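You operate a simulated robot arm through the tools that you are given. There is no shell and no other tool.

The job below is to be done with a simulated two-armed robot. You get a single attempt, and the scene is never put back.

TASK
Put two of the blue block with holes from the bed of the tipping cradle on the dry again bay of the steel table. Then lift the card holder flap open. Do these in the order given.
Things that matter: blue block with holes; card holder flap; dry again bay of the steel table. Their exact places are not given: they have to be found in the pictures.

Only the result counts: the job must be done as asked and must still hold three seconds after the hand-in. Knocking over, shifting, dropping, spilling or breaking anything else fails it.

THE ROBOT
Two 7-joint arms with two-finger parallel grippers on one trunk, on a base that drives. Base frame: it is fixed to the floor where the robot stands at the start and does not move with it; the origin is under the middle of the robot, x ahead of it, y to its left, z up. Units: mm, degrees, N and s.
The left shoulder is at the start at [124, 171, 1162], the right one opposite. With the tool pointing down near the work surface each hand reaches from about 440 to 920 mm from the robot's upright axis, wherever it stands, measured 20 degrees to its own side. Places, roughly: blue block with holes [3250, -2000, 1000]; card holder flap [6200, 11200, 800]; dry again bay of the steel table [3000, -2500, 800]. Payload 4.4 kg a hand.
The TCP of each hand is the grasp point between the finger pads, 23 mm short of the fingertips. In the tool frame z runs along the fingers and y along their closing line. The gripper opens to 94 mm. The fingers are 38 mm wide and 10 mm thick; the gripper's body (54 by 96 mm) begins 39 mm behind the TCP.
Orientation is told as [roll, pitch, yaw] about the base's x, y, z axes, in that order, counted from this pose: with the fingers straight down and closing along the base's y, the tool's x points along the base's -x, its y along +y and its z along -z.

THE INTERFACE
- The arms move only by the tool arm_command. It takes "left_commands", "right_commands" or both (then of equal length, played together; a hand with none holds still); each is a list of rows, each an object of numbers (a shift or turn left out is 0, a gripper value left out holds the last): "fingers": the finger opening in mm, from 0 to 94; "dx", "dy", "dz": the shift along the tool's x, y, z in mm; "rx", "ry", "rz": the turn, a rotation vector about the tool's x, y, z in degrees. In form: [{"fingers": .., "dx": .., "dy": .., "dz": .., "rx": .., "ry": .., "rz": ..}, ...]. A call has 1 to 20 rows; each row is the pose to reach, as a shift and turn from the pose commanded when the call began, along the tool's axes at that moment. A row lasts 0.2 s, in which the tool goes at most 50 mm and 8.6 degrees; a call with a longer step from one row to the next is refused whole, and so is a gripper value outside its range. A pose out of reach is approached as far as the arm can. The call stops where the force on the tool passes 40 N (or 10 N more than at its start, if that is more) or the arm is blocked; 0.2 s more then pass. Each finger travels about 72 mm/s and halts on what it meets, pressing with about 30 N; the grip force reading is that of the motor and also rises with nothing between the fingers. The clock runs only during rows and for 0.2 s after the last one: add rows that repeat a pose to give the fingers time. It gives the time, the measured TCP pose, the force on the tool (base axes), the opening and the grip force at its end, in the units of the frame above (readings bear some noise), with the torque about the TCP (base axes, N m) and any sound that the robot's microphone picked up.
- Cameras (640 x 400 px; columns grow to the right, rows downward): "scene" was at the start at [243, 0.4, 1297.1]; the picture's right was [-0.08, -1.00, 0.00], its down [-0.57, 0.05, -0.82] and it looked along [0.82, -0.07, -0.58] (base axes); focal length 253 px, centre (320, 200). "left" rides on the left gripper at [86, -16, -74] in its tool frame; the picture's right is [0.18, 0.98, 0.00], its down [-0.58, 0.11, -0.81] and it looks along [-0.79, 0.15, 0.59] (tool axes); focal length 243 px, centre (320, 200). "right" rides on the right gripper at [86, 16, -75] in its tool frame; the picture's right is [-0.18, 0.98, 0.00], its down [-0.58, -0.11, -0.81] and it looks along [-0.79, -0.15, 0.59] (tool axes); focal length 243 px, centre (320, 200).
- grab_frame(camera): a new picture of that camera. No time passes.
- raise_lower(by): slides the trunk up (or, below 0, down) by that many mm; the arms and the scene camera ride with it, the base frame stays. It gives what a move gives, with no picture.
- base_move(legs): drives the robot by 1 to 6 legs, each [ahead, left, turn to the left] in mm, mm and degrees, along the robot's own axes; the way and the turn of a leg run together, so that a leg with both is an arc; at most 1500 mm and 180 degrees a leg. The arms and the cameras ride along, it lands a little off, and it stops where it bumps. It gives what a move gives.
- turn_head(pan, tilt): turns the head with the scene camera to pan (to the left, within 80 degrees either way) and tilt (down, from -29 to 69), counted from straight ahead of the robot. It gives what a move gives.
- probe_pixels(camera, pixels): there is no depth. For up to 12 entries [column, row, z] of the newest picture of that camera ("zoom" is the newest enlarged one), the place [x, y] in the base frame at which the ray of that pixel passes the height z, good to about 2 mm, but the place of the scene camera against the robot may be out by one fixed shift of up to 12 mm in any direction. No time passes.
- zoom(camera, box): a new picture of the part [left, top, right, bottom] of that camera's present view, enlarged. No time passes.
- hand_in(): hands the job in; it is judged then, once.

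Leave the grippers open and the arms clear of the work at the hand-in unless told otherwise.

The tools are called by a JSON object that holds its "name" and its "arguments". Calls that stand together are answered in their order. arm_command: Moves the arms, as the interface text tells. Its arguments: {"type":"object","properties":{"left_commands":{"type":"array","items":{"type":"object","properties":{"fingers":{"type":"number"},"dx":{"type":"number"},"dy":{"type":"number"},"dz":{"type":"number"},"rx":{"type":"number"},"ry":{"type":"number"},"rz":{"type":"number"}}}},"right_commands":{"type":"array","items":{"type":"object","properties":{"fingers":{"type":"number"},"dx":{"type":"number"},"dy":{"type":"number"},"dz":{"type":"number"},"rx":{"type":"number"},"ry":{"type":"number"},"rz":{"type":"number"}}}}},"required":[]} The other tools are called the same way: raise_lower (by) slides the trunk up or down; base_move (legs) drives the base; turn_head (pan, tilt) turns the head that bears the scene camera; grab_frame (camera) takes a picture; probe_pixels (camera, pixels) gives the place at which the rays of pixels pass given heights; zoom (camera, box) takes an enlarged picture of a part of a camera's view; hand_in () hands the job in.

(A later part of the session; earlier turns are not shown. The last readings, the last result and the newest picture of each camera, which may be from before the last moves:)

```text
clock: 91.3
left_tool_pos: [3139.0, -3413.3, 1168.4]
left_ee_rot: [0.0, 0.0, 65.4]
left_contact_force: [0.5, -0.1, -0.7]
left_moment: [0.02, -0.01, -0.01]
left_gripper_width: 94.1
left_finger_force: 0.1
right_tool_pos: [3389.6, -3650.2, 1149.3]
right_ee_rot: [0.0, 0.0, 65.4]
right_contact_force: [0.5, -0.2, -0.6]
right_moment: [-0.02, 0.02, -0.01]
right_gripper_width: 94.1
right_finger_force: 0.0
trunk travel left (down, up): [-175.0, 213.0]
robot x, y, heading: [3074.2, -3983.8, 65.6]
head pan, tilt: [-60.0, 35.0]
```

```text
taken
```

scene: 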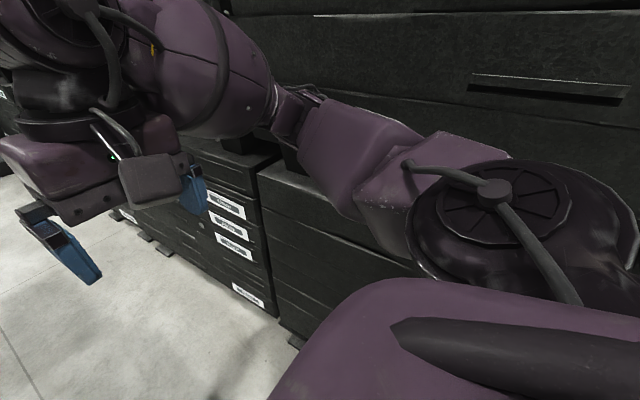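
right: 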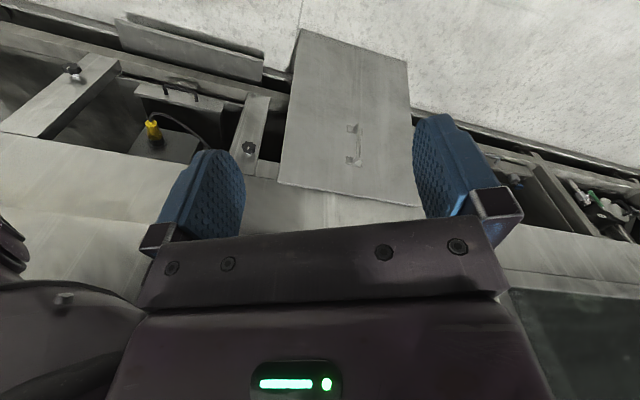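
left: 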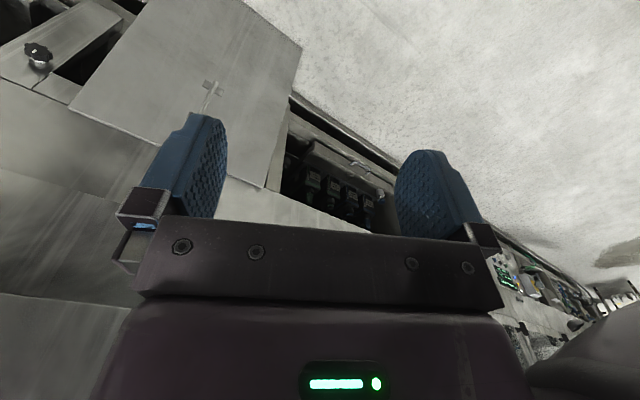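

Alignment is fine: perp ~4490, heading 65.6. I drive on 1400 correcting heading to ~64.4, then again.

{"name": "base_move", "arguments": {"legs": [[0, 0, -1.6], [1200, 0, 0]]}}

{"name": "turn_head", "arguments": {"pan": 0, "tilt": 30}}

{"name": "grab_frame", "arguments": {"camera": "scene"}}

{"name": "turn_head", "arguments": {"pan": 50, "tilt": 35}}

{"name": "grab_frame", "arguments": {"camera": "scene"}}

```text
clock: 92.2
left_tool_pos: [3148.9, -3415.1, 1169.3]
left_ee_rot: [0.0, 0.0, 64.4]
left_contact_force: [-0.1, 0.3, 0.3]
left_moment: [-0.03, 0.0, 0.01]
left_gripper_width: 93.7
left_finger_force: 0.1
right_tool_pos: [3393.3, -3655.5, 1149.3]
right_ee_rot: [0.1, -0.1, 64.7]
right_contact_force: [0.4, -0.7, -0.3]
right_moment: [0.02, -0.01, 0.0]
right_gripper_width: 93.9
right_finger_force: 0.1
trunk travel left (down, up): [-175.0, 213.0]
robot x, y, heading: [3072.8, -3979.4, 64.4]
head pan, tilt: [-60.0, 35.0]
stopped in leg 1: the robot was blocked; the commanded pose is now the measured one
```

```text
clock: 93.5
left_tool_pos: [3148.4, -3414.2, 1169.1]
left_ee_rot: [0.0, 0.0, 64.3]
left_contact_force: [-0.4, -1.1, -0.4]
left_moment: [0.0, -0.02, -0.03]
left_gripper_width: 93.9
left_finger_force: 0.2
right_tool_pos: [3392.7, -3655.8, 1149.2]
right_ee_rot: [0.0, 0.0, 64.7]
right_contact_force: [-0.2, -0.1, -1.0]
right_moment: [0.03, -0.03, 0.0]
right_gripper_width: 94.1
right_finger_force: 0.2
trunk travel left (down, up): [-175.0, 213.0]
robot x, y, heading: [3070.9, -3984.1, 64.4]
head pan, tilt: [0.0, 30.0]
```

```text
taken
```

scene: 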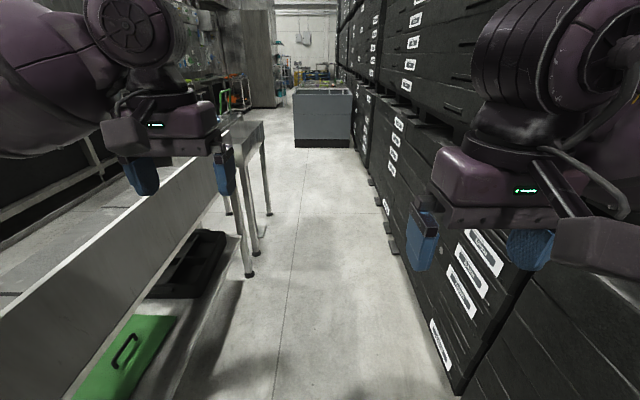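

```text
clock: 94.7
left_tool_pos: [3149.4, -3414.4, 1167.7]
left_ee_rot: [-0.1, 0.0, 64.3]
left_contact_force: [0.3, 0.5, -0.6]
left_moment: [0.04, 0.01, 0.0]
left_gripper_width: 93.8
left_finger_force: 0.0
right_tool_pos: [3394.2, -3655.3, 1148.9]
right_ee_rot: [0.1, 0.0, 64.8]
right_contact_force: [0.0, 0.1, 0.0]
right_moment: [-0.01, -0.01, 0.01]
right_gripper_width: 94.3
right_finger_force: 0.0
trunk travel left (down, up): [-175.0, 213.0]
robot x, y, heading: [3072.0, -3982.7, 64.5]
head pan, tilt: [50.0, 35.0]
```

```text
taken
```

scene: 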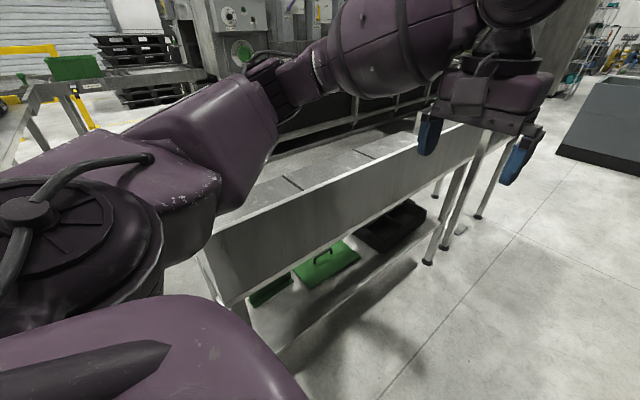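

The turn was blocked: the right elbow likely touched the crate. I look down on both sides to judge clearance.

{"name": "turn_head", "arguments": {"pan": -78, "tilt": 30}}

{"name": "grab_frame", "arguments": {"camera": "scene"}}

{"name": "turn_head", "arguments": {"pan": 0, "tilt": 69}}

{"name": "grab_frame", "arguments": {"camera": "scene"}}

{"name": "turn_head", "arguments": {"pan": 70, "tilt": 69}}

{"name": "grab_frame", "arguments": {"camera": "scene"}}

```text
clock: 96.8
left_tool_pos: [3149.2, -3414.2, 1168.1]
left_ee_rot: [-0.1, 0.0, 64.3]
left_contact_force: [0.0, -0.1, 0.1]
left_moment: [0.01, -0.01, 0.0]
left_gripper_width: 94.0
left_finger_force: 0.0
right_tool_pos: [3394.3, -3654.9, 1149.8]
right_ee_rot: [0.0, 0.0, 64.7]
right_contact_force: [0.7, 0.5, 0.1]
right_moment: [-0.01, 0.01, 0.01]
right_gripper_width: 93.8
right_finger_force: 0.0
trunk travel left (down, up): [-175.0, 213.0]
robot x, y, heading: [3071.9, -3982.6, 64.3]
head pan, tilt: [-78.0, 30.0]
```

```text
taken
```

scene: 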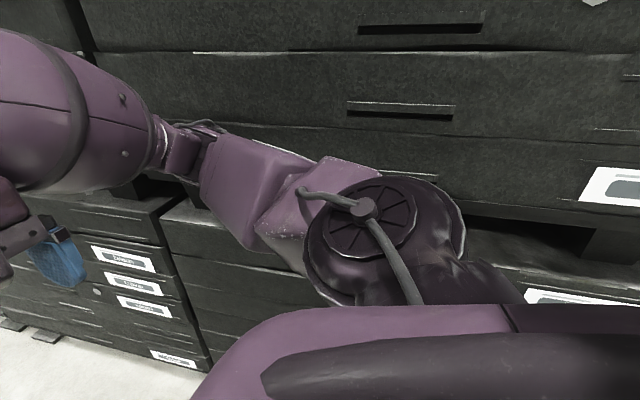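

```text
clock: 98.3
left_tool_pos: [3148.7, -3414.2, 1168.8]
left_ee_rot: [-0.1, -0.1, 64.3]
left_contact_force: [0.1, 0.3, -0.7]
left_moment: [0.02, 0.04, 0.04]
left_gripper_width: 93.7
left_finger_force: 0.0
right_tool_pos: [3394.3, -3653.7, 1148.4]
right_ee_rot: [0.1, -0.1, 64.7]
right_contact_force: [0.6, -0.4, -0.4]
right_moment: [0.01, 0.02, 0.02]
right_gripper_width: 94.0
right_finger_force: 0.1
trunk travel left (down, up): [-175.0, 213.0]
robot x, y, heading: [3078.2, -3977.2, 64.4]
head pan, tilt: [0.0, 68.8]
```

```text
taken
```

scene: 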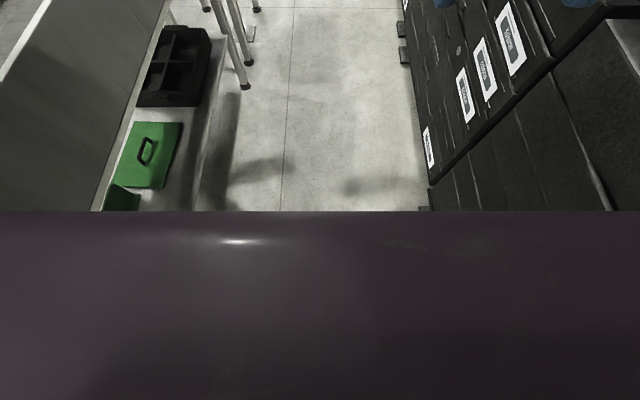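

```text
clock: 99.7
left_tool_pos: [3148.6, -3412.5, 1169.1]
left_ee_rot: [-0.1, 0.1, 64.3]
left_contact_force: [-0.2, -0.1, 0.4]
left_moment: [0.0, 0.01, -0.01]
left_gripper_width: 93.9
left_finger_force: 0.1
right_tool_pos: [3393.4, -3655.2, 1149.5]
right_ee_rot: [-0.1, 0.0, 64.7]
right_contact_force: [-0.1, -0.4, -0.4]
right_moment: [-0.02, 0.0, -0.02]
right_gripper_width: 94.1
right_finger_force: 0.0
trunk travel left (down, up): [-175.0, 213.0]
robot x, y, heading: [3074.4, -3977.6, 64.3]
head pan, tilt: [70.0, 68.8]
```

```text
taken
```

scene: 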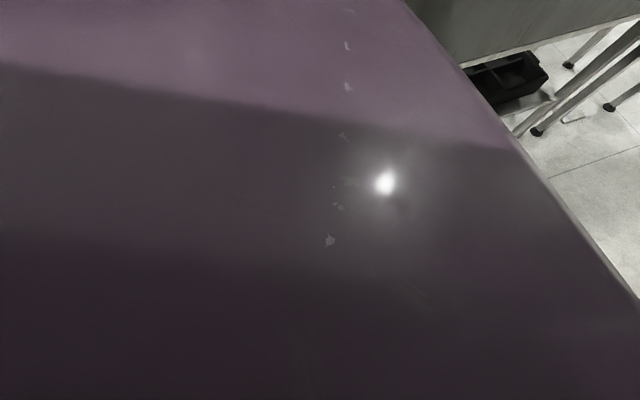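

The right elbow is next to the crate face. I move 75 mm left (table legs are ~485 mm to my left), then look again at the right elbow gap.

{"name": "base_move", "arguments": {"legs": [[0, 75, 0]]}}

{"name": "turn_head", "arguments": {"pan": -60, "tilt": 25}}

{"name": "grab_frame", "arguments": {"camera": "scene"}}

```text
clock: 101.0
left_tool_pos: [3083.2, -3382.7, 1169.9]
left_ee_rot: [-0.1, 0.1, 64.2]
left_contact_force: [0.0, 0.5, 0.5]
left_moment: [-0.02, 0.0, 0.02]
left_gripper_width: 94.0
left_finger_force: 0.0
right_tool_pos: [3325.9, -3623.0, 1149.7]
right_ee_rot: [0.1, -0.1, 64.8]
right_contact_force: [0.3, 0.2, -0.6]
right_moment: [0.0, -0.03, -0.02]
right_gripper_width: 94.0
right_finger_force: 0.0
trunk travel left (down, up): [-175.0, 213.0]
robot x, y, heading: [3004.4, -3949.6, 64.3]
head pan, tilt: [70.0, 68.8]
```

```text
clock: 103.1
left_tool_pos: [3082.7, -3383.3, 1168.7]
left_ee_rot: [0.0, 0.0, 64.3]
left_contact_force: [0.5, -0.9, -0.5]
left_moment: [0.02, -0.03, -0.01]
left_gripper_width: 93.8
left_finger_force: 0.2
right_tool_pos: [3327.2, -3624.1, 1148.5]
right_ee_rot: [0.1, -0.1, 64.7]
right_contact_force: [0.7, 0.1, 0.2]
right_moment: [0.03, -0.02, -0.01]
right_gripper_width: 94.2
right_finger_force: 0.1
trunk travel left (down, up): [-175.0, 213.0]
robot x, y, heading: [3003.6, -3949.5, 64.4]
head pan, tilt: [-60.0, 25.0]
```

```text
taken
```

scene: 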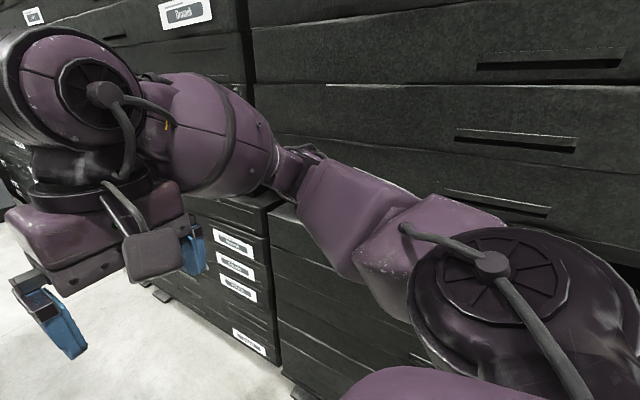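

Now ~75 mm more room on the right. I also bring the right hand forward and inward (100 mm ahead, 40 mm left) so that its elbow tucks in.

{"name": "arm_command", "arguments": {"right_commands": [{"dx": -40, "dy": 15}, {"dx": -80, "dy": 30}, {"dx": -110, "dy": 40}]}}

{"name": "grab_frame", "arguments": {"camera": "scene"}}

```text
clock: 103.9
left_tool_pos: [3082.5, -3382.0, 1168.7]
left_ee_rot: [0.1, 0.0, 64.3]
left_contact_force: [-0.3, 0.1, -1.0]
left_moment: [-0.04, -0.01, -0.02]
left_gripper_width: 94.0
left_finger_force: 0.3
right_tool_pos: [3336.9, -3506.4, 1149.9]
right_ee_rot: [0.1, 0.0, 64.8]
right_contact_force: [-0.6, 0.2, 0.4]
right_moment: [0.03, 0.0, -0.02]
right_gripper_width: 94.1
right_finger_force: 0.1
trunk travel left (down, up): [-175.0, 213.0]
robot x, y, heading: [3004.0, -3947.1, 64.5]
head pan, tilt: [-60.0, 25.0]
```

```text
taken
```

scene: 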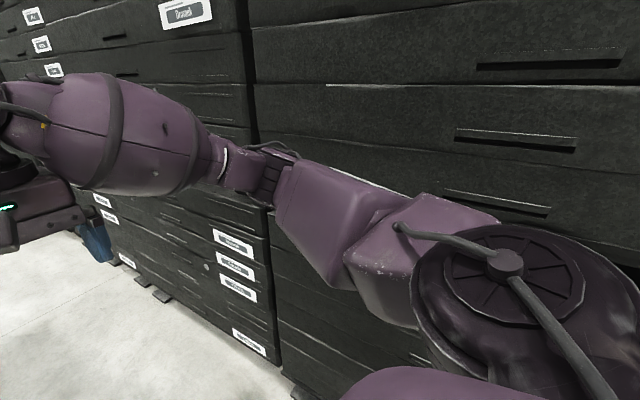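

Elbow tucked a bit. I drive forward 900 mm and check the position.

{"name": "base_move", "arguments": {"legs": [[900, 0, -0.4]]}}

{"name": "turn_head", "arguments": {"pan": 0, "tilt": 30}}

{"name": "grab_frame", "arguments": {"camera": "scene"}}

{"name": "turn_head", "arguments": {"pan": 55, "tilt": 30}}

{"name": "grab_frame", "arguments": {"camera": "scene"}}

```text
clock: 108.7
left_tool_pos: [3479.2, -2567.3, 1169.1]
left_ee_rot: [0.1, 0.0, 64.1]
left_contact_force: [0.4, -0.5, -0.2]
left_moment: [0.01, 0.01, -0.02]
left_gripper_width: 94.0
left_finger_force: 0.1
right_tool_pos: [3733.4, -2691.0, 1149.9]
right_ee_rot: [0.1, 0.0, 64.5]
right_contact_force: [-0.2, 0.1, 0.1]
right_moment: [-0.02, -0.02, -0.05]
right_gripper_width: 93.9
right_finger_force: 0.1
trunk travel left (down, up): [-175.0, 213.0]
robot x, y, heading: [3403.0, -3132.6, 64.1]
head pan, tilt: [-60.0, 25.0]
```

```text
clock: 110.0
left_tool_pos: [3478.5, -2565.4, 1169.5]
left_ee_rot: [0.0, 0.0, 64.1]
left_contact_force: [-0.3, -0.7, -1.1]
left_moment: [0.03, 0.01, 0.0]
left_gripper_width: 93.9
left_finger_force: 0.0
right_tool_pos: [3733.0, -2692.4, 1150.4]
right_ee_rot: [0.1, -0.1, 64.5]
right_contact_force: [-0.1, 0.2, -0.1]
right_moment: [-0.02, -0.01, -0.02]
right_gripper_width: 94.1
right_finger_force: 0.0
trunk travel left (down, up): [-175.0, 213.0]
robot x, y, heading: [3400.6, -3130.9, 64.2]
head pan, tilt: [0.0, 30.0]
```

```text
taken
```

scene: 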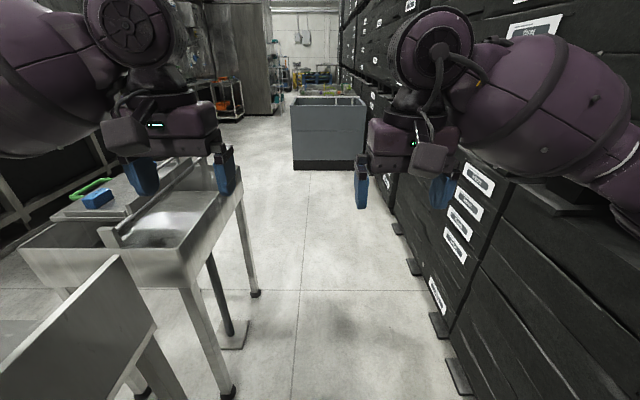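

```text
clock: 111.2
left_tool_pos: [3478.4, -2567.0, 1168.8]
left_ee_rot: [0.0, 0.1, 64.2]
left_contact_force: [-1.2, -1.0, 0.0]
left_moment: [-0.02, -0.03, 0.01]
left_gripper_width: 94.0
left_finger_force: 0.0
right_tool_pos: [3734.2, -2691.2, 1149.9]
right_ee_rot: [0.1, -0.1, 64.6]
right_contact_force: [0.0, -0.3, -0.2]
right_moment: [0.01, 0.0, -0.01]
right_gripper_width: 94.0
right_finger_force: 0.0
trunk travel left (down, up): [-175.0, 213.0]
robot x, y, heading: [3399.7, -3132.8, 64.0]
head pan, tilt: [55.0, 30.0]
```

```text
taken
```

scene: 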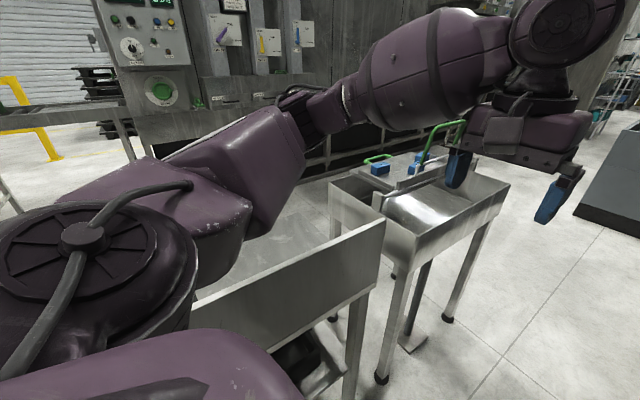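

I see the tipping cradle stand: a tray/chute in front with a bed behind bearing blue pieces and a green handle. I zoom in on it.

{"name": "zoom", "arguments": {"camera": "scene", "box": [310, 100, 550, 250]}}

```text
2.67 times, centred on (430, 175) of scene
```

zoom: 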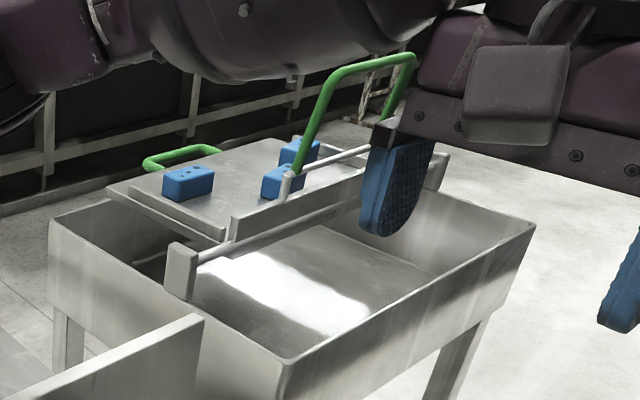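

The bed holds at least three blue blocks and tips about an axle; I'll approach from the main aisle side. I first drive on past the cradle: ~2050 mm forward.

{"name": "base_move", "arguments": {"legs": [[1000, 0, 0]]}}

{"name": "turn_head", "arguments": {"pan": 40, "tilt": 30}}

{"name": "grab_frame", "arguments": {"camera": "scene"}}

```text
clock: 116.5
left_tool_pos: [3915.5, -1657.3, 1170.1]
left_ee_rot: [0.0, 0.0, 64.3]
left_contact_force: [-0.1, 0.3, -0.2]
left_moment: [0.03, 0.03, 0.0]
left_gripper_width: 94.1
left_finger_force: 0.2
right_tool_pos: [4170.6, -1781.4, 1150.2]
right_ee_rot: [0.1, -0.1, 64.7]
right_contact_force: [0.1, -0.9, -1.1]
right_moment: [0.02, -0.02, -0.01]
right_gripper_width: 93.9
right_finger_force: 0.1
trunk travel left (down, up): [-175.0, 213.0]
robot x, y, heading: [3834.9, -2223.9, 64.5]
head pan, tilt: [55.0, 30.0]
```

```text
clock: 117.2
left_tool_pos: [3915.8, -1657.1, 1169.7]
left_ee_rot: [0.0, 0.0, 64.4]
left_contact_force: [-1.0, 0.2, 0.0]
left_moment: [0.02, -0.02, 0.01]
left_gripper_width: 93.9
left_finger_force: 0.1
right_tool_pos: [4170.5, -1781.0, 1150.3]
right_ee_rot: [0.2, -0.1, 64.7]
right_contact_force: [0.5, -0.7, -0.1]
right_moment: [0.03, -0.03, 0.02]
right_gripper_width: 93.9
right_finger_force: 0.0
trunk travel left (down, up): [-175.0, 213.0]
robot x, y, heading: [3841.3, -2226.0, 64.5]
head pan, tilt: [40.0, 30.0]
```

```text
taken
```

scene: 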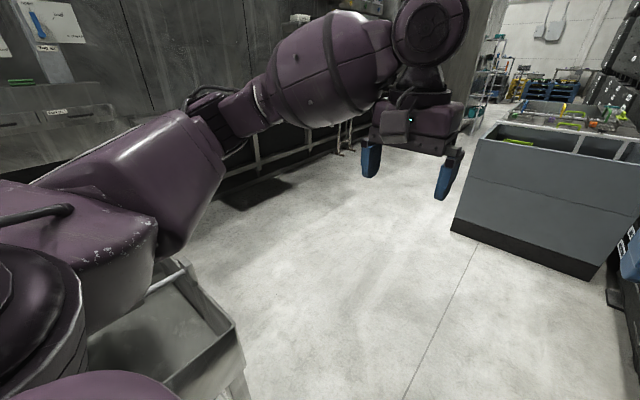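

I'm beside the cradle with no contact. I continue forward 1000 mm.

{"name": "base_move", "arguments": {"legs": [[1000, 0, 0]]}}

{"name": "turn_head", "arguments": {"pan": 75, "tilt": 30}}

{"name": "grab_frame", "arguments": {"camera": "scene"}}

{"name": "turn_head", "arguments": {"pan": 30, "tilt": 30}}

{"name": "grab_frame", "arguments": {"camera": "scene"}}

```text
clock: 122.4
left_tool_pos: [4350.0, -757.1, 1169.1]
left_ee_rot: [-0.1, -0.1, 64.1]
left_contact_force: [0.4, 0.6, 0.1]
left_moment: [-0.02, -0.03, -0.01]
left_gripper_width: 94.0
left_finger_force: 0.2
right_tool_pos: [4606.0, -881.2, 1150.2]
right_ee_rot: [0.1, 0.0, 64.7]
right_contact_force: [1.1, -0.3, -0.2]
right_moment: [0.0, -0.01, 0.01]
right_gripper_width: 94.1
right_finger_force: 0.2
trunk travel left (down, up): [-175.0, 213.0]
robot x, y, heading: [4272.4, -1322.4, 64.2]
head pan, tilt: [40.0, 30.0]
```

```text
clock: 123.4
left_tool_pos: [4350.0, -756.0, 1169.8]
left_ee_rot: [0.0, -0.1, 64.2]
left_contact_force: [-0.9, 1.4, -0.3]
left_moment: [0.01, 0.03, -0.01]
left_gripper_width: 94.1
left_finger_force: 0.1
right_tool_pos: [4604.3, -879.5, 1149.5]
right_ee_rot: [0.1, -0.2, 64.7]
right_contact_force: [0.2, 0.9, -0.4]
right_moment: [-0.03, -0.03, 0.01]
right_gripper_width: 93.9
right_finger_force: 0.1
trunk travel left (down, up): [-175.0, 213.0]
robot x, y, heading: [4269.5, -1323.1, 64.4]
head pan, tilt: [75.0, 30.0]
```

```text
taken
```

scene: 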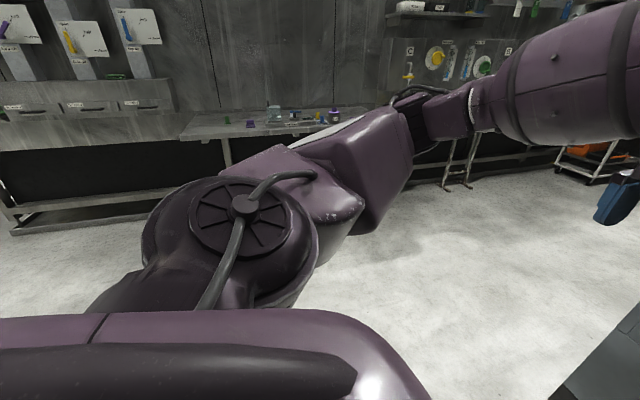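

```text
clock: 124.5
left_tool_pos: [4350.3, -756.6, 1170.9]
left_ee_rot: [0.0, 0.0, 64.2]
left_contact_force: [0.3, 0.8, 0.8]
left_moment: [-0.02, 0.0, 0.0]
left_gripper_width: 93.9
left_finger_force: 0.1
right_tool_pos: [4606.4, -880.2, 1149.6]
right_ee_rot: [0.1, -0.1, 64.6]
right_contact_force: [-0.6, -0.7, -0.5]
right_moment: [0.01, -0.03, 0.02]
right_gripper_width: 94.2
right_finger_force: 0.1
trunk travel left (down, up): [-175.0, 213.0]
robot x, y, heading: [4270.4, -1323.7, 64.6]
head pan, tilt: [30.0, 30.0]
```

```text
taken
```

scene: 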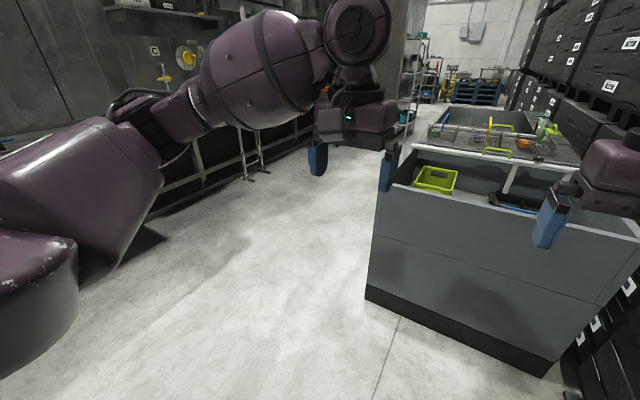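

The bin's near corner is at (367,290); I probe it and the bench at left.

{"name": "probe_pixels", "arguments": {"camera": "scene", "pixels": [[366, 295, 0], [545, 375, 0], [385, 190, 750], [260, 175, 0], [245, 180, 0], [200, 210, 0], [150, 235, 0]]}}

{"name": "turn_head", "arguments": {"pan": 78, "tilt": 20}}

{"name": "grab_frame", "arguments": {"camera": "scene"}}

{"name": "probe_pixels", "arguments": {"camera": "scene", "pixels": [[440, 220, 0], [470, 218, 0], [20, 260, 0], [130, 245, 0], [190, 160, 800], [390, 145, 800]]}}

```text
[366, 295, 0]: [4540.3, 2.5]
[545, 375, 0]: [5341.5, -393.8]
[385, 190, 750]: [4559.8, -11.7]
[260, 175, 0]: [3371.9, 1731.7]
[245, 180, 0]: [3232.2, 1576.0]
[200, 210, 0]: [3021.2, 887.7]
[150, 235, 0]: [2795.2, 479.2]
```

```text
clock: 125.7
left_tool_pos: [4349.9, -756.4, 1168.7]
left_ee_rot: [0.0, 0.0, 64.1]
left_contact_force: [0.2, -0.1, 0.1]
left_moment: [-0.01, 0.0, 0.01]
left_gripper_width: 94.2
left_finger_force: 0.0
right_tool_pos: [4604.9, -880.5, 1149.3]
right_ee_rot: [0.2, -0.2, 64.7]
right_contact_force: [-0.4, 0.2, 0.6]
right_moment: [0.0, -0.02, 0.0]
right_gripper_width: 94.0
right_finger_force: 0.1
trunk travel left (down, up): [-175.0, 213.0]
robot x, y, heading: [4270.9, -1319.1, 64.3]
head pan, tilt: [78.0, 20.0]
```

```text
taken
```

scene: 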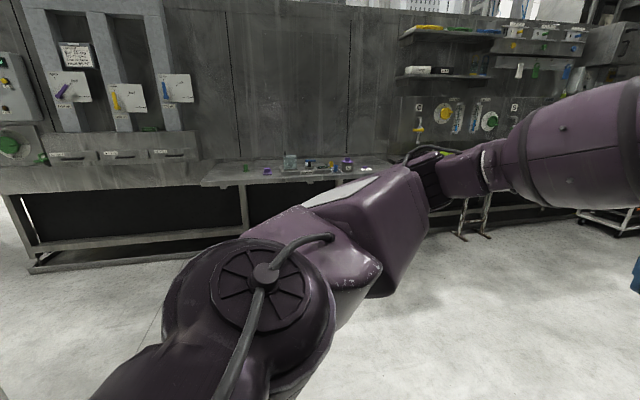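

```text
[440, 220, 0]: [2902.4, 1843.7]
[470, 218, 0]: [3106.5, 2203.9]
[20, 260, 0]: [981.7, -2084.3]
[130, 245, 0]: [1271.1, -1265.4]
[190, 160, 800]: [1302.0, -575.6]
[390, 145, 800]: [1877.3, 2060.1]
```

The main aisle is clear. I move left 1400 mm into it.

{"name": "base_move", "arguments": {"legs": [[0, 1400, 0]]}}

{"name": "base_move", "arguments": {"legs": [[0, 0, -90]]}}

{"name": "turn_head", "arguments": {"pan": -40, "tilt": 30}}

{"name": "grab_frame", "arguments": {"camera": "scene"}}

```text
clock: 138.1
left_tool_pos: [3099.1, -145.1, 1169.8]
left_ee_rot: [0.1, 0.0, 63.8]
left_contact_force: [0.4, -0.4, -0.2]
left_moment: [-0.04, -0.03, -0.01]
left_gripper_width: 94.1
left_finger_force: 0.1
right_tool_pos: [3352.6, -270.3, 1149.5]
right_ee_rot: [0.0, -0.1, 64.0]
right_contact_force: [0.0, 0.3, 0.3]
right_moment: [0.01, -0.02, -0.02]
right_gripper_width: 94.1
right_finger_force: 0.0
trunk travel left (down, up): [-175.0, 213.0]
robot x, y, heading: [3015.6, -711.4, 63.5]
head pan, tilt: [78.0, 20.0]
```

```text
clock: 142.4
left_tool_pos: [3581.0, -791.6, 1169.9]
left_ee_rot: [0.1, 0.0, -26.1]
left_contact_force: [0.3, 0.4, -1.3]
left_moment: [0.01, 0.0, 0.01]
left_gripper_width: 93.8
left_finger_force: 0.1
right_tool_pos: [3454.7, -1046.6, 1151.4]
right_ee_rot: [0.0, -0.1, -25.6]
right_contact_force: [-0.7, 0.0, 0.1]
right_moment: [-0.02, -0.03, -0.01]
right_gripper_width: 94.0
right_finger_force: 0.0
trunk travel left (down, up): [-175.0, 213.0]
robot x, y, heading: [3017.1, -707.8, -26.1]
head pan, tilt: [78.0, 20.0]
```

```text
clock: 144.3
left_tool_pos: [3581.2, -791.6, 1169.2]
left_ee_rot: [0.0, 0.0, -26.1]
left_contact_force: [0.0, -0.1, 0.4]
left_moment: [-0.02, -0.01, 0.0]
left_gripper_width: 93.8
left_finger_force: 0.0
right_tool_pos: [3455.2, -1046.0, 1150.9]
right_ee_rot: [0.0, -0.1, -25.7]
right_contact_force: [-0.8, -0.2, -0.3]
right_moment: [-0.01, 0.0, -0.01]
right_gripper_width: 94.0
right_finger_force: 0.0
trunk travel left (down, up): [-175.0, 213.0]
robot x, y, heading: [3015.6, -709.1, -26.0]
head pan, tilt: [-40.0, 30.0]
```

```text
taken
```

scene: 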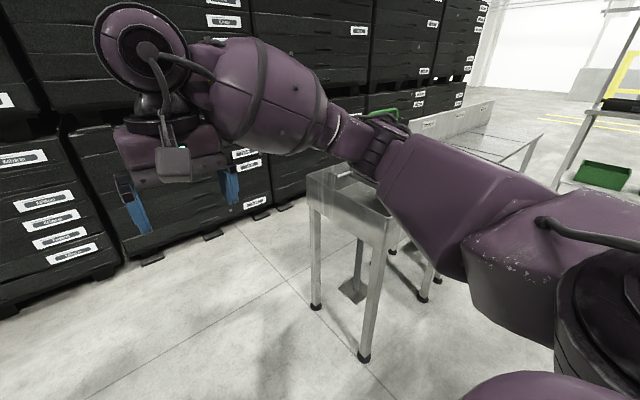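

I see the stand's legs. I probe them, then back off and move right to get the cradle in view.

{"name": "probe_pixels", "arguments": {"camera": "scene", "pixels": [[316, 305, 0], [364, 358, 0], [423, 298, 0], [437, 280, 0], [307, 175, 850], [390, 215, 850]]}}

{"name": "base_move", "arguments": {"legs": [[-300, 0, 0], [0, -800, 0]]}}

{"name": "turn_head", "arguments": {"pan": -20, "tilt": 25}}

{"name": "grab_frame", "arguments": {"camera": "scene"}}

```text
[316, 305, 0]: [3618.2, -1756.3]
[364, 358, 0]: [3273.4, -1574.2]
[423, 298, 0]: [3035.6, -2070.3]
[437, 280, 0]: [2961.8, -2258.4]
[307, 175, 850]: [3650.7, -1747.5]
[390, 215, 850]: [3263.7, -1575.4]
```

```text
clock: 146.3
left_tool_pos: [3342.7, -673.4, 1166.3]
left_ee_rot: [-0.1, 0.3, -26.0]
left_contact_force: [-0.1, -0.1, 1.1]
left_moment: [-0.03, -0.02, -0.01]
left_gripper_width: 94.1
left_finger_force: 0.2
right_tool_pos: [3215.6, -928.0, 1147.2]
right_ee_rot: [0.2, 0.3, -25.7]
right_contact_force: [0.4, 0.2, 0.3]
right_moment: [-0.01, 0.02, 0.0]
right_gripper_width: 94.1
right_finger_force: 0.1
trunk travel left (down, up): [-175.0, 213.0]
robot x, y, heading: [2769.2, -589.8, -26.0]
head pan, tilt: [-40.0, 30.0]
stopped in leg 1: the robot was blocked; the commanded pose is now the measured one
```

```text
clock: 147.1
left_tool_pos: [3342.4, -674.8, 1165.7]
left_ee_rot: [-0.1, 0.5, -25.9]
left_contact_force: [0.8, 0.2, -0.8]
left_moment: [0.02, 0.01, -0.01]
left_gripper_width: 94.1
left_finger_force: 0.1
right_tool_pos: [3217.3, -929.2, 1145.3]
right_ee_rot: [0.2, 0.3, -25.5]
right_contact_force: [-0.3, -0.1, 0.0]
right_moment: [0.0, -0.01, 0.02]
right_gripper_width: 93.9
right_finger_force: 0.2
trunk travel left (down, up): [-175.0, 213.0]
robot x, y, heading: [2768.4, -588.2, -26.1]
head pan, tilt: [-20.0, 25.0]
```

```text
taken
```

scene: 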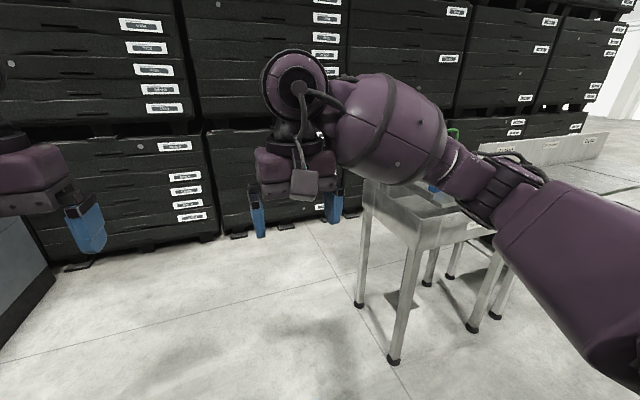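

Backing touched something behind (the bench side). I move forward 100 to clear it, then check behind me by looking as far as possible.

{"name": "base_move", "arguments": {"legs": [[110, 0, 0]]}}

{"name": "turn_head", "arguments": {"pan": -80, "tilt": 30}}

{"name": "grab_frame", "arguments": {"camera": "scene"}}

{"name": "turn_head", "arguments": {"pan": 80, "tilt": 30}}

{"name": "grab_frame", "arguments": {"camera": "scene"}}

```text
clock: 148.3
left_tool_pos: [3430.3, -716.9, 1171.1]
left_ee_rot: [-0.1, -0.2, -26.0]
left_contact_force: [0.2, 0.0, -0.2]
left_moment: [-0.02, 0.01, 0.04]
left_gripper_width: 94.0
left_finger_force: 0.0
right_tool_pos: [3304.3, -971.7, 1152.2]
right_ee_rot: [0.3, -0.2, -25.6]
right_contact_force: [0.5, -0.2, 0.0]
right_moment: [0.01, 0.0, 0.02]
right_gripper_width: 93.9
right_finger_force: 0.0
trunk travel left (down, up): [-175.0, 213.0]
robot x, y, heading: [2862.9, -635.6, -26.3]
head pan, tilt: [-20.0, 25.0]
```

```text
clock: 149.6
left_tool_pos: [3430.8, -715.9, 1170.6]
left_ee_rot: [-0.1, 0.0, -26.0]
left_contact_force: [-0.2, 0.6, 0.4]
left_moment: [0.03, -0.03, 0.03]
left_gripper_width: 94.0
left_finger_force: 0.1
right_tool_pos: [3304.2, -972.5, 1151.5]
right_ee_rot: [0.3, -0.2, -25.6]
right_contact_force: [0.3, 0.5, -0.6]
right_moment: [0.04, 0.03, -0.01]
right_gripper_width: 94.1
right_finger_force: 0.1
trunk travel left (down, up): [-175.0, 213.0]
robot x, y, heading: [2862.3, -636.1, -26.2]
head pan, tilt: [-80.0, 30.0]
```

```text
taken
```

scene: 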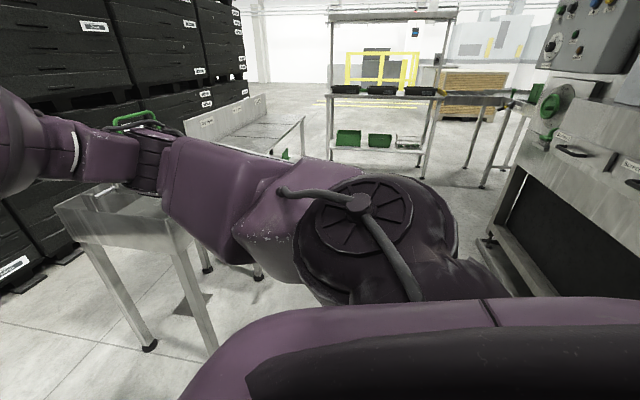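

```text
clock: 152.1
left_tool_pos: [3430.0, -717.7, 1171.6]
left_ee_rot: [0.0, -0.2, -26.0]
left_contact_force: [0.0, 0.6, 0.2]
left_moment: [0.02, 0.0, 0.0]
left_gripper_width: 94.0
left_finger_force: 0.1
right_tool_pos: [3304.0, -971.2, 1151.0]
right_ee_rot: [0.2, -0.2, -25.6]
right_contact_force: [-1.0, -0.6, -0.2]
right_moment: [-0.01, 0.0, 0.0]
right_gripper_width: 93.9
right_finger_force: 0.0
trunk travel left (down, up): [-175.0, 213.0]
robot x, y, heading: [2868.3, -635.7, -26.1]
head pan, tilt: [80.0, 30.0]
```

```text
taken
```

scene: 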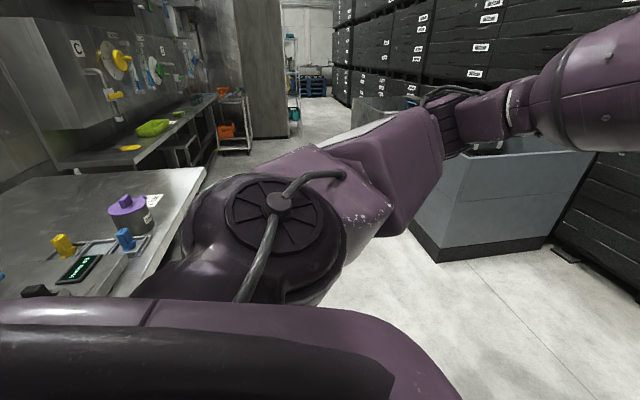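

Bench items behind look undisturbed. Now I check how far the cradle bed sticks out into the aisle before moving right.

{"name": "turn_head", "arguments": {"pan": -60, "tilt": 20}}

{"name": "grab_frame", "arguments": {"camera": "scene"}}

{"name": "zoom", "arguments": {"camera": "scene", "box": [160, 80, 480, 280]}}

```text
clock: 154.3
left_tool_pos: [3430.0, -716.8, 1171.7]
left_ee_rot: [-0.1, -0.1, -26.0]
left_contact_force: [-0.1, 0.3, 0.3]
left_moment: [-0.01, 0.02, -0.03]
left_gripper_width: 94.1
left_finger_force: 0.1
right_tool_pos: [3304.2, -971.0, 1150.4]
right_ee_rot: [0.2, -0.2, -25.6]
right_contact_force: [1.3, -0.7, 0.6]
right_moment: [0.01, -0.01, 0.0]
right_gripper_width: 93.8
right_finger_force: 0.1
trunk travel left (down, up): [-175.0, 213.0]
robot x, y, heading: [2864.8, -631.9, -26.1]
head pan, tilt: [-60.0, 20.0]
```

```text
taken
```

scene: 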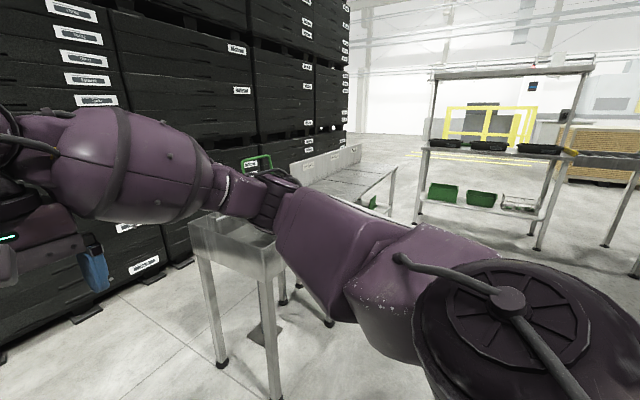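

```text
2.00 times, centred on (320, 180) of scene
```

zoom: 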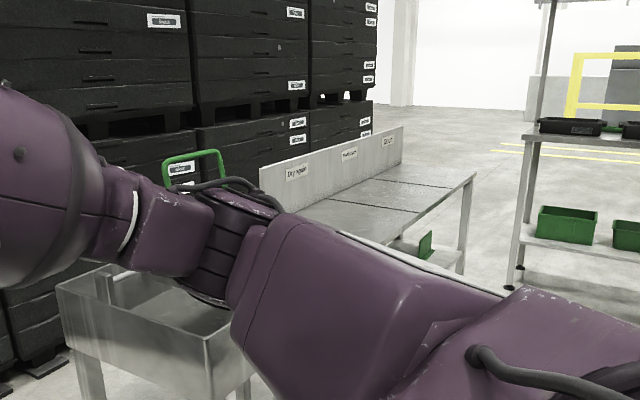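

The backboard shows labels; the nearest reads like "Dry again". I zoom in to confirm.

{"name": "zoom", "arguments": {"camera": "scene", "box": [285, 140, 365, 190]}}

```text
8.00 times, centred on (325, 165) of scene
```

zoom: 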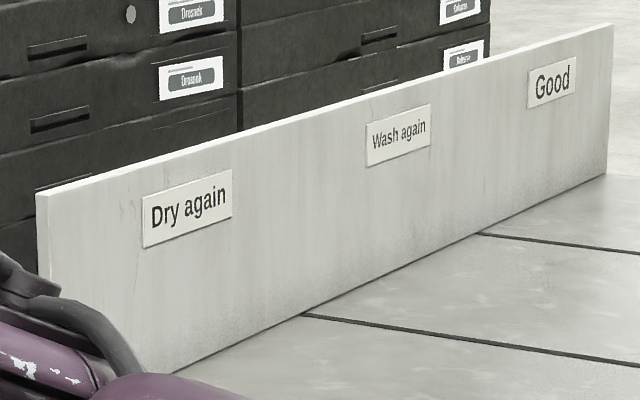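

"Dry again" is the bay nearest the cradle. I raise the trunk by 150 mm to keep the hands clear of the green handle and get a better view, then move right 700.

{"name": "raise_lower", "arguments": {"by": 150}}

{"name": "base_move", "arguments": {"legs": [[0, -600, 0]]}}

{"name": "turn_head", "arguments": {"pan": -15, "tilt": 40}}

{"name": "grab_frame", "arguments": {"camera": "scene"}}

{"name": "grab_frame", "arguments": {"camera": "right"}}

```text
clock: 156.1
left_tool_pos: [3429.7, -718.0, 1319.4]
left_ee_rot: [-0.1, -0.2, -26.0]
left_contact_force: [0.2, 0.3, -0.7]
left_moment: [0.01, 0.03, 0.0]
left_gripper_width: 94.2
left_finger_force: 0.1
right_tool_pos: [3304.7, -972.4, 1300.4]
right_ee_rot: [0.2, -0.1, -25.6]
right_contact_force: [0.7, 0.7, -0.5]
right_moment: [-0.02, 0.03, 0.0]
right_gripper_width: 94.0
right_finger_force: 0.1
trunk travel left (down, up): [-325.0, 63.0]
robot x, y, heading: [2865.7, -635.2, -26.3]
head pan, tilt: [-60.0, 20.0]
```

```text
clock: 161.7
left_tool_pos: [3170.5, -1250.2, 1321.0]
left_ee_rot: [-0.1, -0.1, -25.9]
left_contact_force: [-0.8, -0.3, -0.5]
left_moment: [-0.01, -0.02, 0.0]
left_gripper_width: 93.9
left_finger_force: 0.1
right_tool_pos: [3044.5, -1503.5, 1300.5]
right_ee_rot: [0.1, -0.2, -25.6]
right_contact_force: [0.3, 0.5, -0.2]
right_moment: [0.05, 0.03, 0.03]
right_gripper_width: 94.2
right_finger_force: 0.1
trunk travel left (down, up): [-325.0, 63.0]
robot x, y, heading: [2603.9, -1166.9, -26.0]
head pan, tilt: [-60.0, 20.0]
```

```text
clock: 162.8
left_tool_pos: [3170.4, -1250.3, 1320.0]
left_ee_rot: [-0.1, -0.1, -25.9]
left_contact_force: [0.0, 0.8, 0.3]
left_moment: [-0.02, 0.04, -0.02]
left_gripper_width: 94.1
left_finger_force: 0.2
right_tool_pos: [3044.3, -1504.4, 1300.8]
right_ee_rot: [0.2, -0.2, -25.6]
right_contact_force: [-0.2, 0.2, 0.3]
right_moment: [0.0, 0.01, 0.02]
right_gripper_width: 93.8
right_finger_force: 0.1
trunk travel left (down, up): [-325.0, 63.0]
robot x, y, heading: [2604.7, -1172.7, -26.0]
head pan, tilt: [-15.0, 40.0]
```

```text
taken
```

scene: 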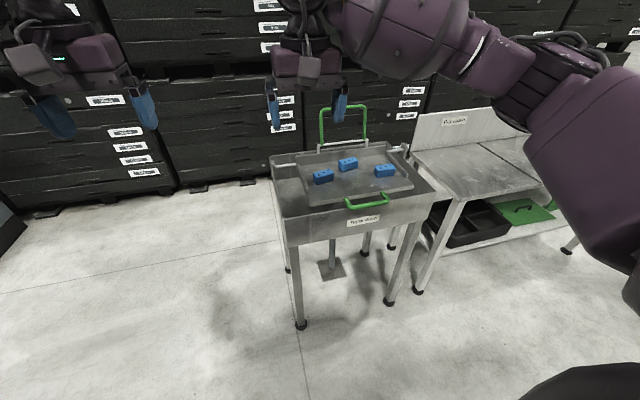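

```text
taken
```

right: 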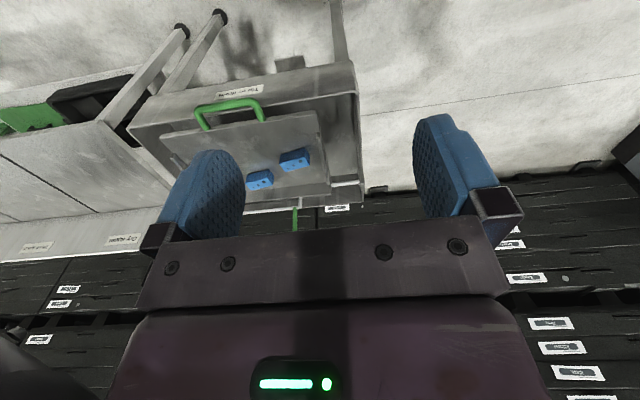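

I see the cradle clearly, with three blue blocks at (323,176), (347,163), (384,170). I zoom in for details and the label on the trough.

{"name": "zoom", "arguments": {"camera": "scene", "box": [260, 90, 460, 215]}}

{"name": "zoom", "arguments": {"camera": "scene", "box": [330, 185, 410, 235]}}

```text
3.20 times, centred on (360, 152) of scene
```

zoom: 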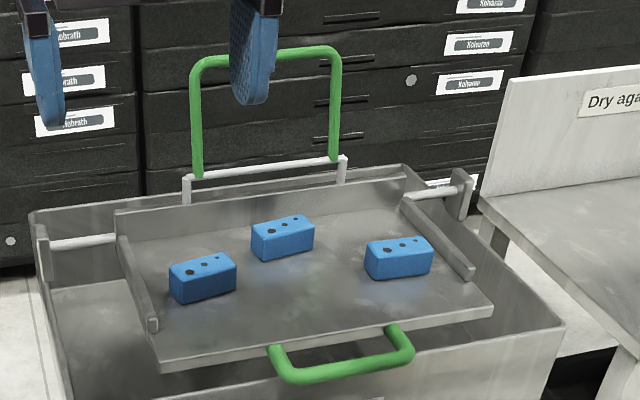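

```text
8.00 times, centred on (370, 210) of scene
```

zoom: 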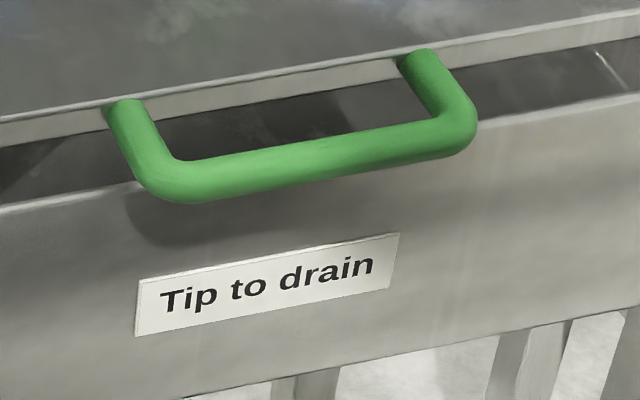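

The blocks have three holes on top; the bed is hinged at the back with "Tip to drain" on the trough. I triangulate: probing the same blocks in scene and right cameras at several heights.

{"name": "zoom", "arguments": {"camera": "right", "box": [120, 60, 380, 222]}}

{"name": "zoom", "arguments": {"camera": "scene", "box": [300, 145, 404, 210]}}

```text
2.46 times, centred on (250, 141) of right
```

zoom: 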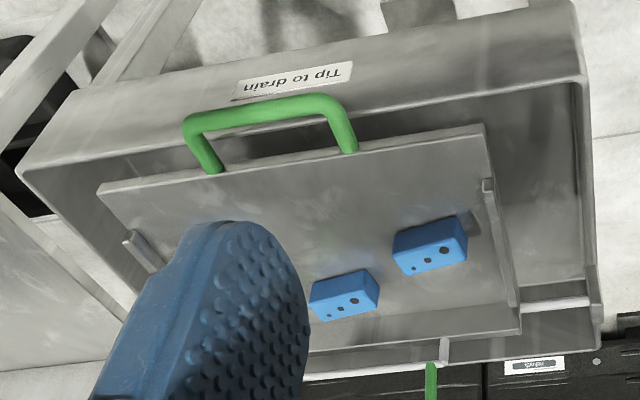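

```text
6.15 times, centred on (352, 178) of scene
```

zoom: 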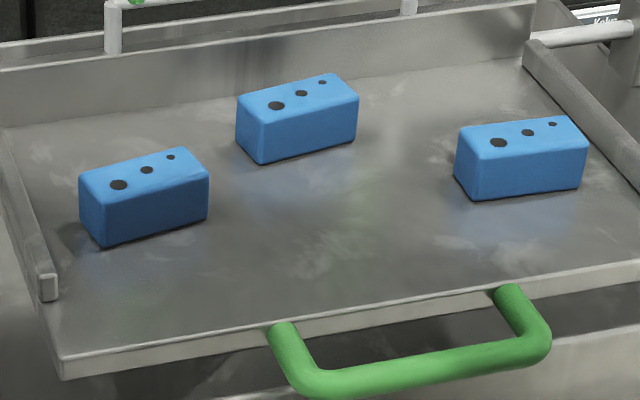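

I compare the medium hole of the left block (B1) and of the middle block (B2) in both cameras.

{"name": "probe_pixels", "arguments": {"camera": "scene", "pixels": [[323.9, 173.0, 850], [323.9, 173.0, 900], [323.9, 173.0, 950], [323.9, 173.0, 1000], [349.2, 160.6, 850], [349.2, 160.6, 900], [349.2, 160.6, 950], [349.2, 160.6, 1000], [386.0, 166.9, 900], [386.0, 166.9, 950]]}}

{"name": "probe_pixels", "arguments": {"camera": "right", "pixels": [[293.5, 165.4, 850], [293.5, 165.4, 900], [293.5, 165.4, 950], [293.5, 165.4, 1000], [258.5, 182.5, 850], [258.5, 182.5, 900], [258.5, 182.5, 950], [258.5, 182.5, 1000]]}}

```text
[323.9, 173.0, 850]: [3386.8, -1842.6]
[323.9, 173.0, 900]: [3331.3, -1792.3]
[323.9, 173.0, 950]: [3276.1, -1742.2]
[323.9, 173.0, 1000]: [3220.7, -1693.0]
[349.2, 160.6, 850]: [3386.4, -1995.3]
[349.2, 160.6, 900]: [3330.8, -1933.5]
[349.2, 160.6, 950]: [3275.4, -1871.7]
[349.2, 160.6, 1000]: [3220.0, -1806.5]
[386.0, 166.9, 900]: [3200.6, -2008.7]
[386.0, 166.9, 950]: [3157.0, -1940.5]
```

```text
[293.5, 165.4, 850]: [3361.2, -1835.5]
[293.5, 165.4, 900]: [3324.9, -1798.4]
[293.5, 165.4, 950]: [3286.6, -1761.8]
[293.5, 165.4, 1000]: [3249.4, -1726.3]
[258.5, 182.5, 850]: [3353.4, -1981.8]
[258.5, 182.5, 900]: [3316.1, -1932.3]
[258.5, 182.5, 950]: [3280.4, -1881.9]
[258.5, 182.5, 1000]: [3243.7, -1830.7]
```

Blocks' tops are near z≈910: B1 ≈ (3320,-1793), B2 ≈ (3310,-1920), B3 ≈ (3190,-2000). I'll take B1 with the left hand and B3 with the right. I move the robot 370 mm right and 170 mm forward.

{"name": "base_move", "arguments": {"legs": [[0, -370, 0], [170, 0, 0.4]]}}

{"name": "turn_head", "arguments": {"pan": 0, "tilt": 45}}

{"name": "grab_frame", "arguments": {"camera": "scene"}}

{"name": "grab_frame", "arguments": {"camera": "right"}}

{"name": "grab_frame", "arguments": {"camera": "left"}}

```text
clock: 167.7
left_tool_pos: [3163.0, -1650.2, 1321.5]
left_ee_rot: [-0.1, -0.1, -25.5]
left_contact_force: [-0.3, -0.4, 0.4]
left_moment: [0.01, 0.04, 0.01]
left_gripper_width: 93.6
left_finger_force: 0.1
right_tool_pos: [3037.6, -1906.0, 1301.3]
right_ee_rot: [0.2, -0.3, -25.1]
right_contact_force: [0.2, -0.2, -0.4]
right_moment: [0.02, 0.01, -0.01]
right_gripper_width: 93.8
right_finger_force: 0.0
trunk travel left (down, up): [-325.0, 63.0]
robot x, y, heading: [2594.0, -1571.1, -25.6]
head pan, tilt: [-15.0, 40.0]
```

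```text
clock: 168.5
left_tool_pos: [3160.8, -1649.3, 1320.4]
left_ee_rot: [-0.1, -0.2, -25.5]
left_contact_force: [0.0, 0.4, -0.8]
left_moment: [-0.02, -0.01, -0.02]
left_gripper_width: 94.1
left_finger_force: 0.1
right_tool_pos: [3036.5, -1904.4, 1301.8]
right_ee_rot: [0.2, -0.2, -25.2]
right_contact_force: [-0.3, -0.8, -0.4]
right_moment: [0.01, 0.05, -0.02]
right_gripper_width: 93.9
right_finger_force: 0.1
trunk travel left (down, up): [-325.0, 63.0]
robot x, y, heading: [2591.2, -1571.0, -25.6]
head pan, tilt: [0.0, 45.0]
```

```text
taken
```

scene: 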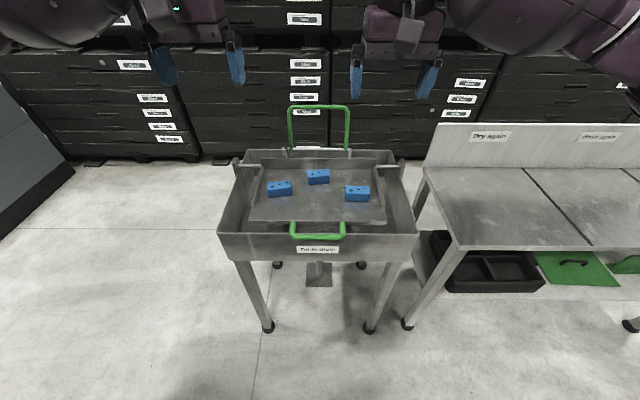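

```text
taken
```

right: 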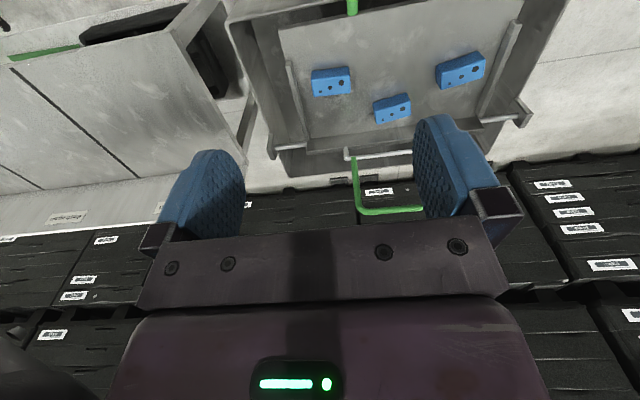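

```text
taken
```

left: 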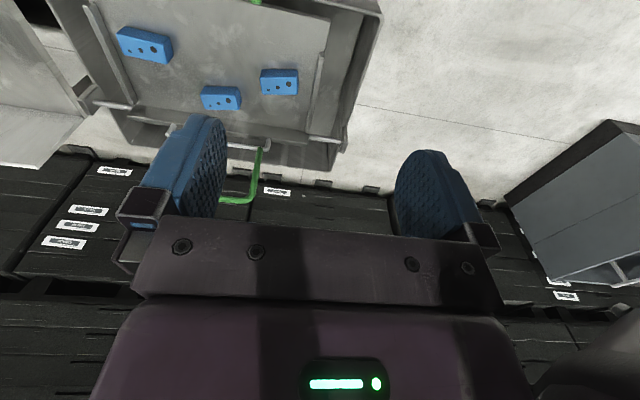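

Both wrist cameras see all three blocks: right image B1 (460,70), B2 (392,108), B3 (332,81); left image B1 (279,82), B2 (220,98), B3 (144,45). I zoom both for accurate hole positions.

{"name": "zoom", "arguments": {"camera": "right", "box": [290, 20, 530, 170]}}

{"name": "zoom", "arguments": {"camera": "left", "box": [90, 0, 330, 150]}}

```text
2.67 times, centred on (410, 95) of right
```

zoom: 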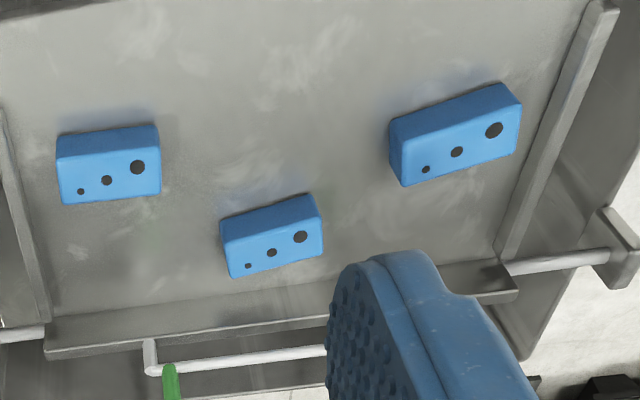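

```text
2.67 times, centred on (210, 75) of left
```

zoom: 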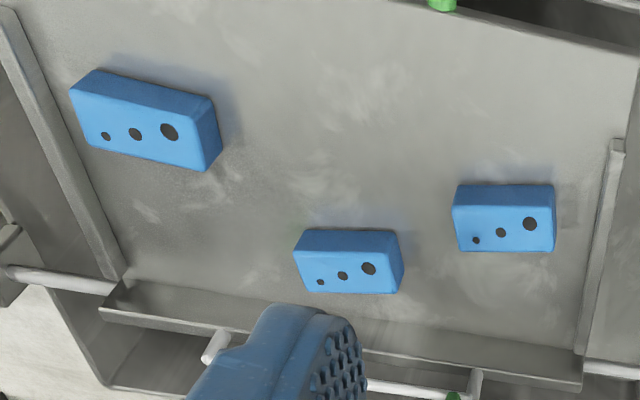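

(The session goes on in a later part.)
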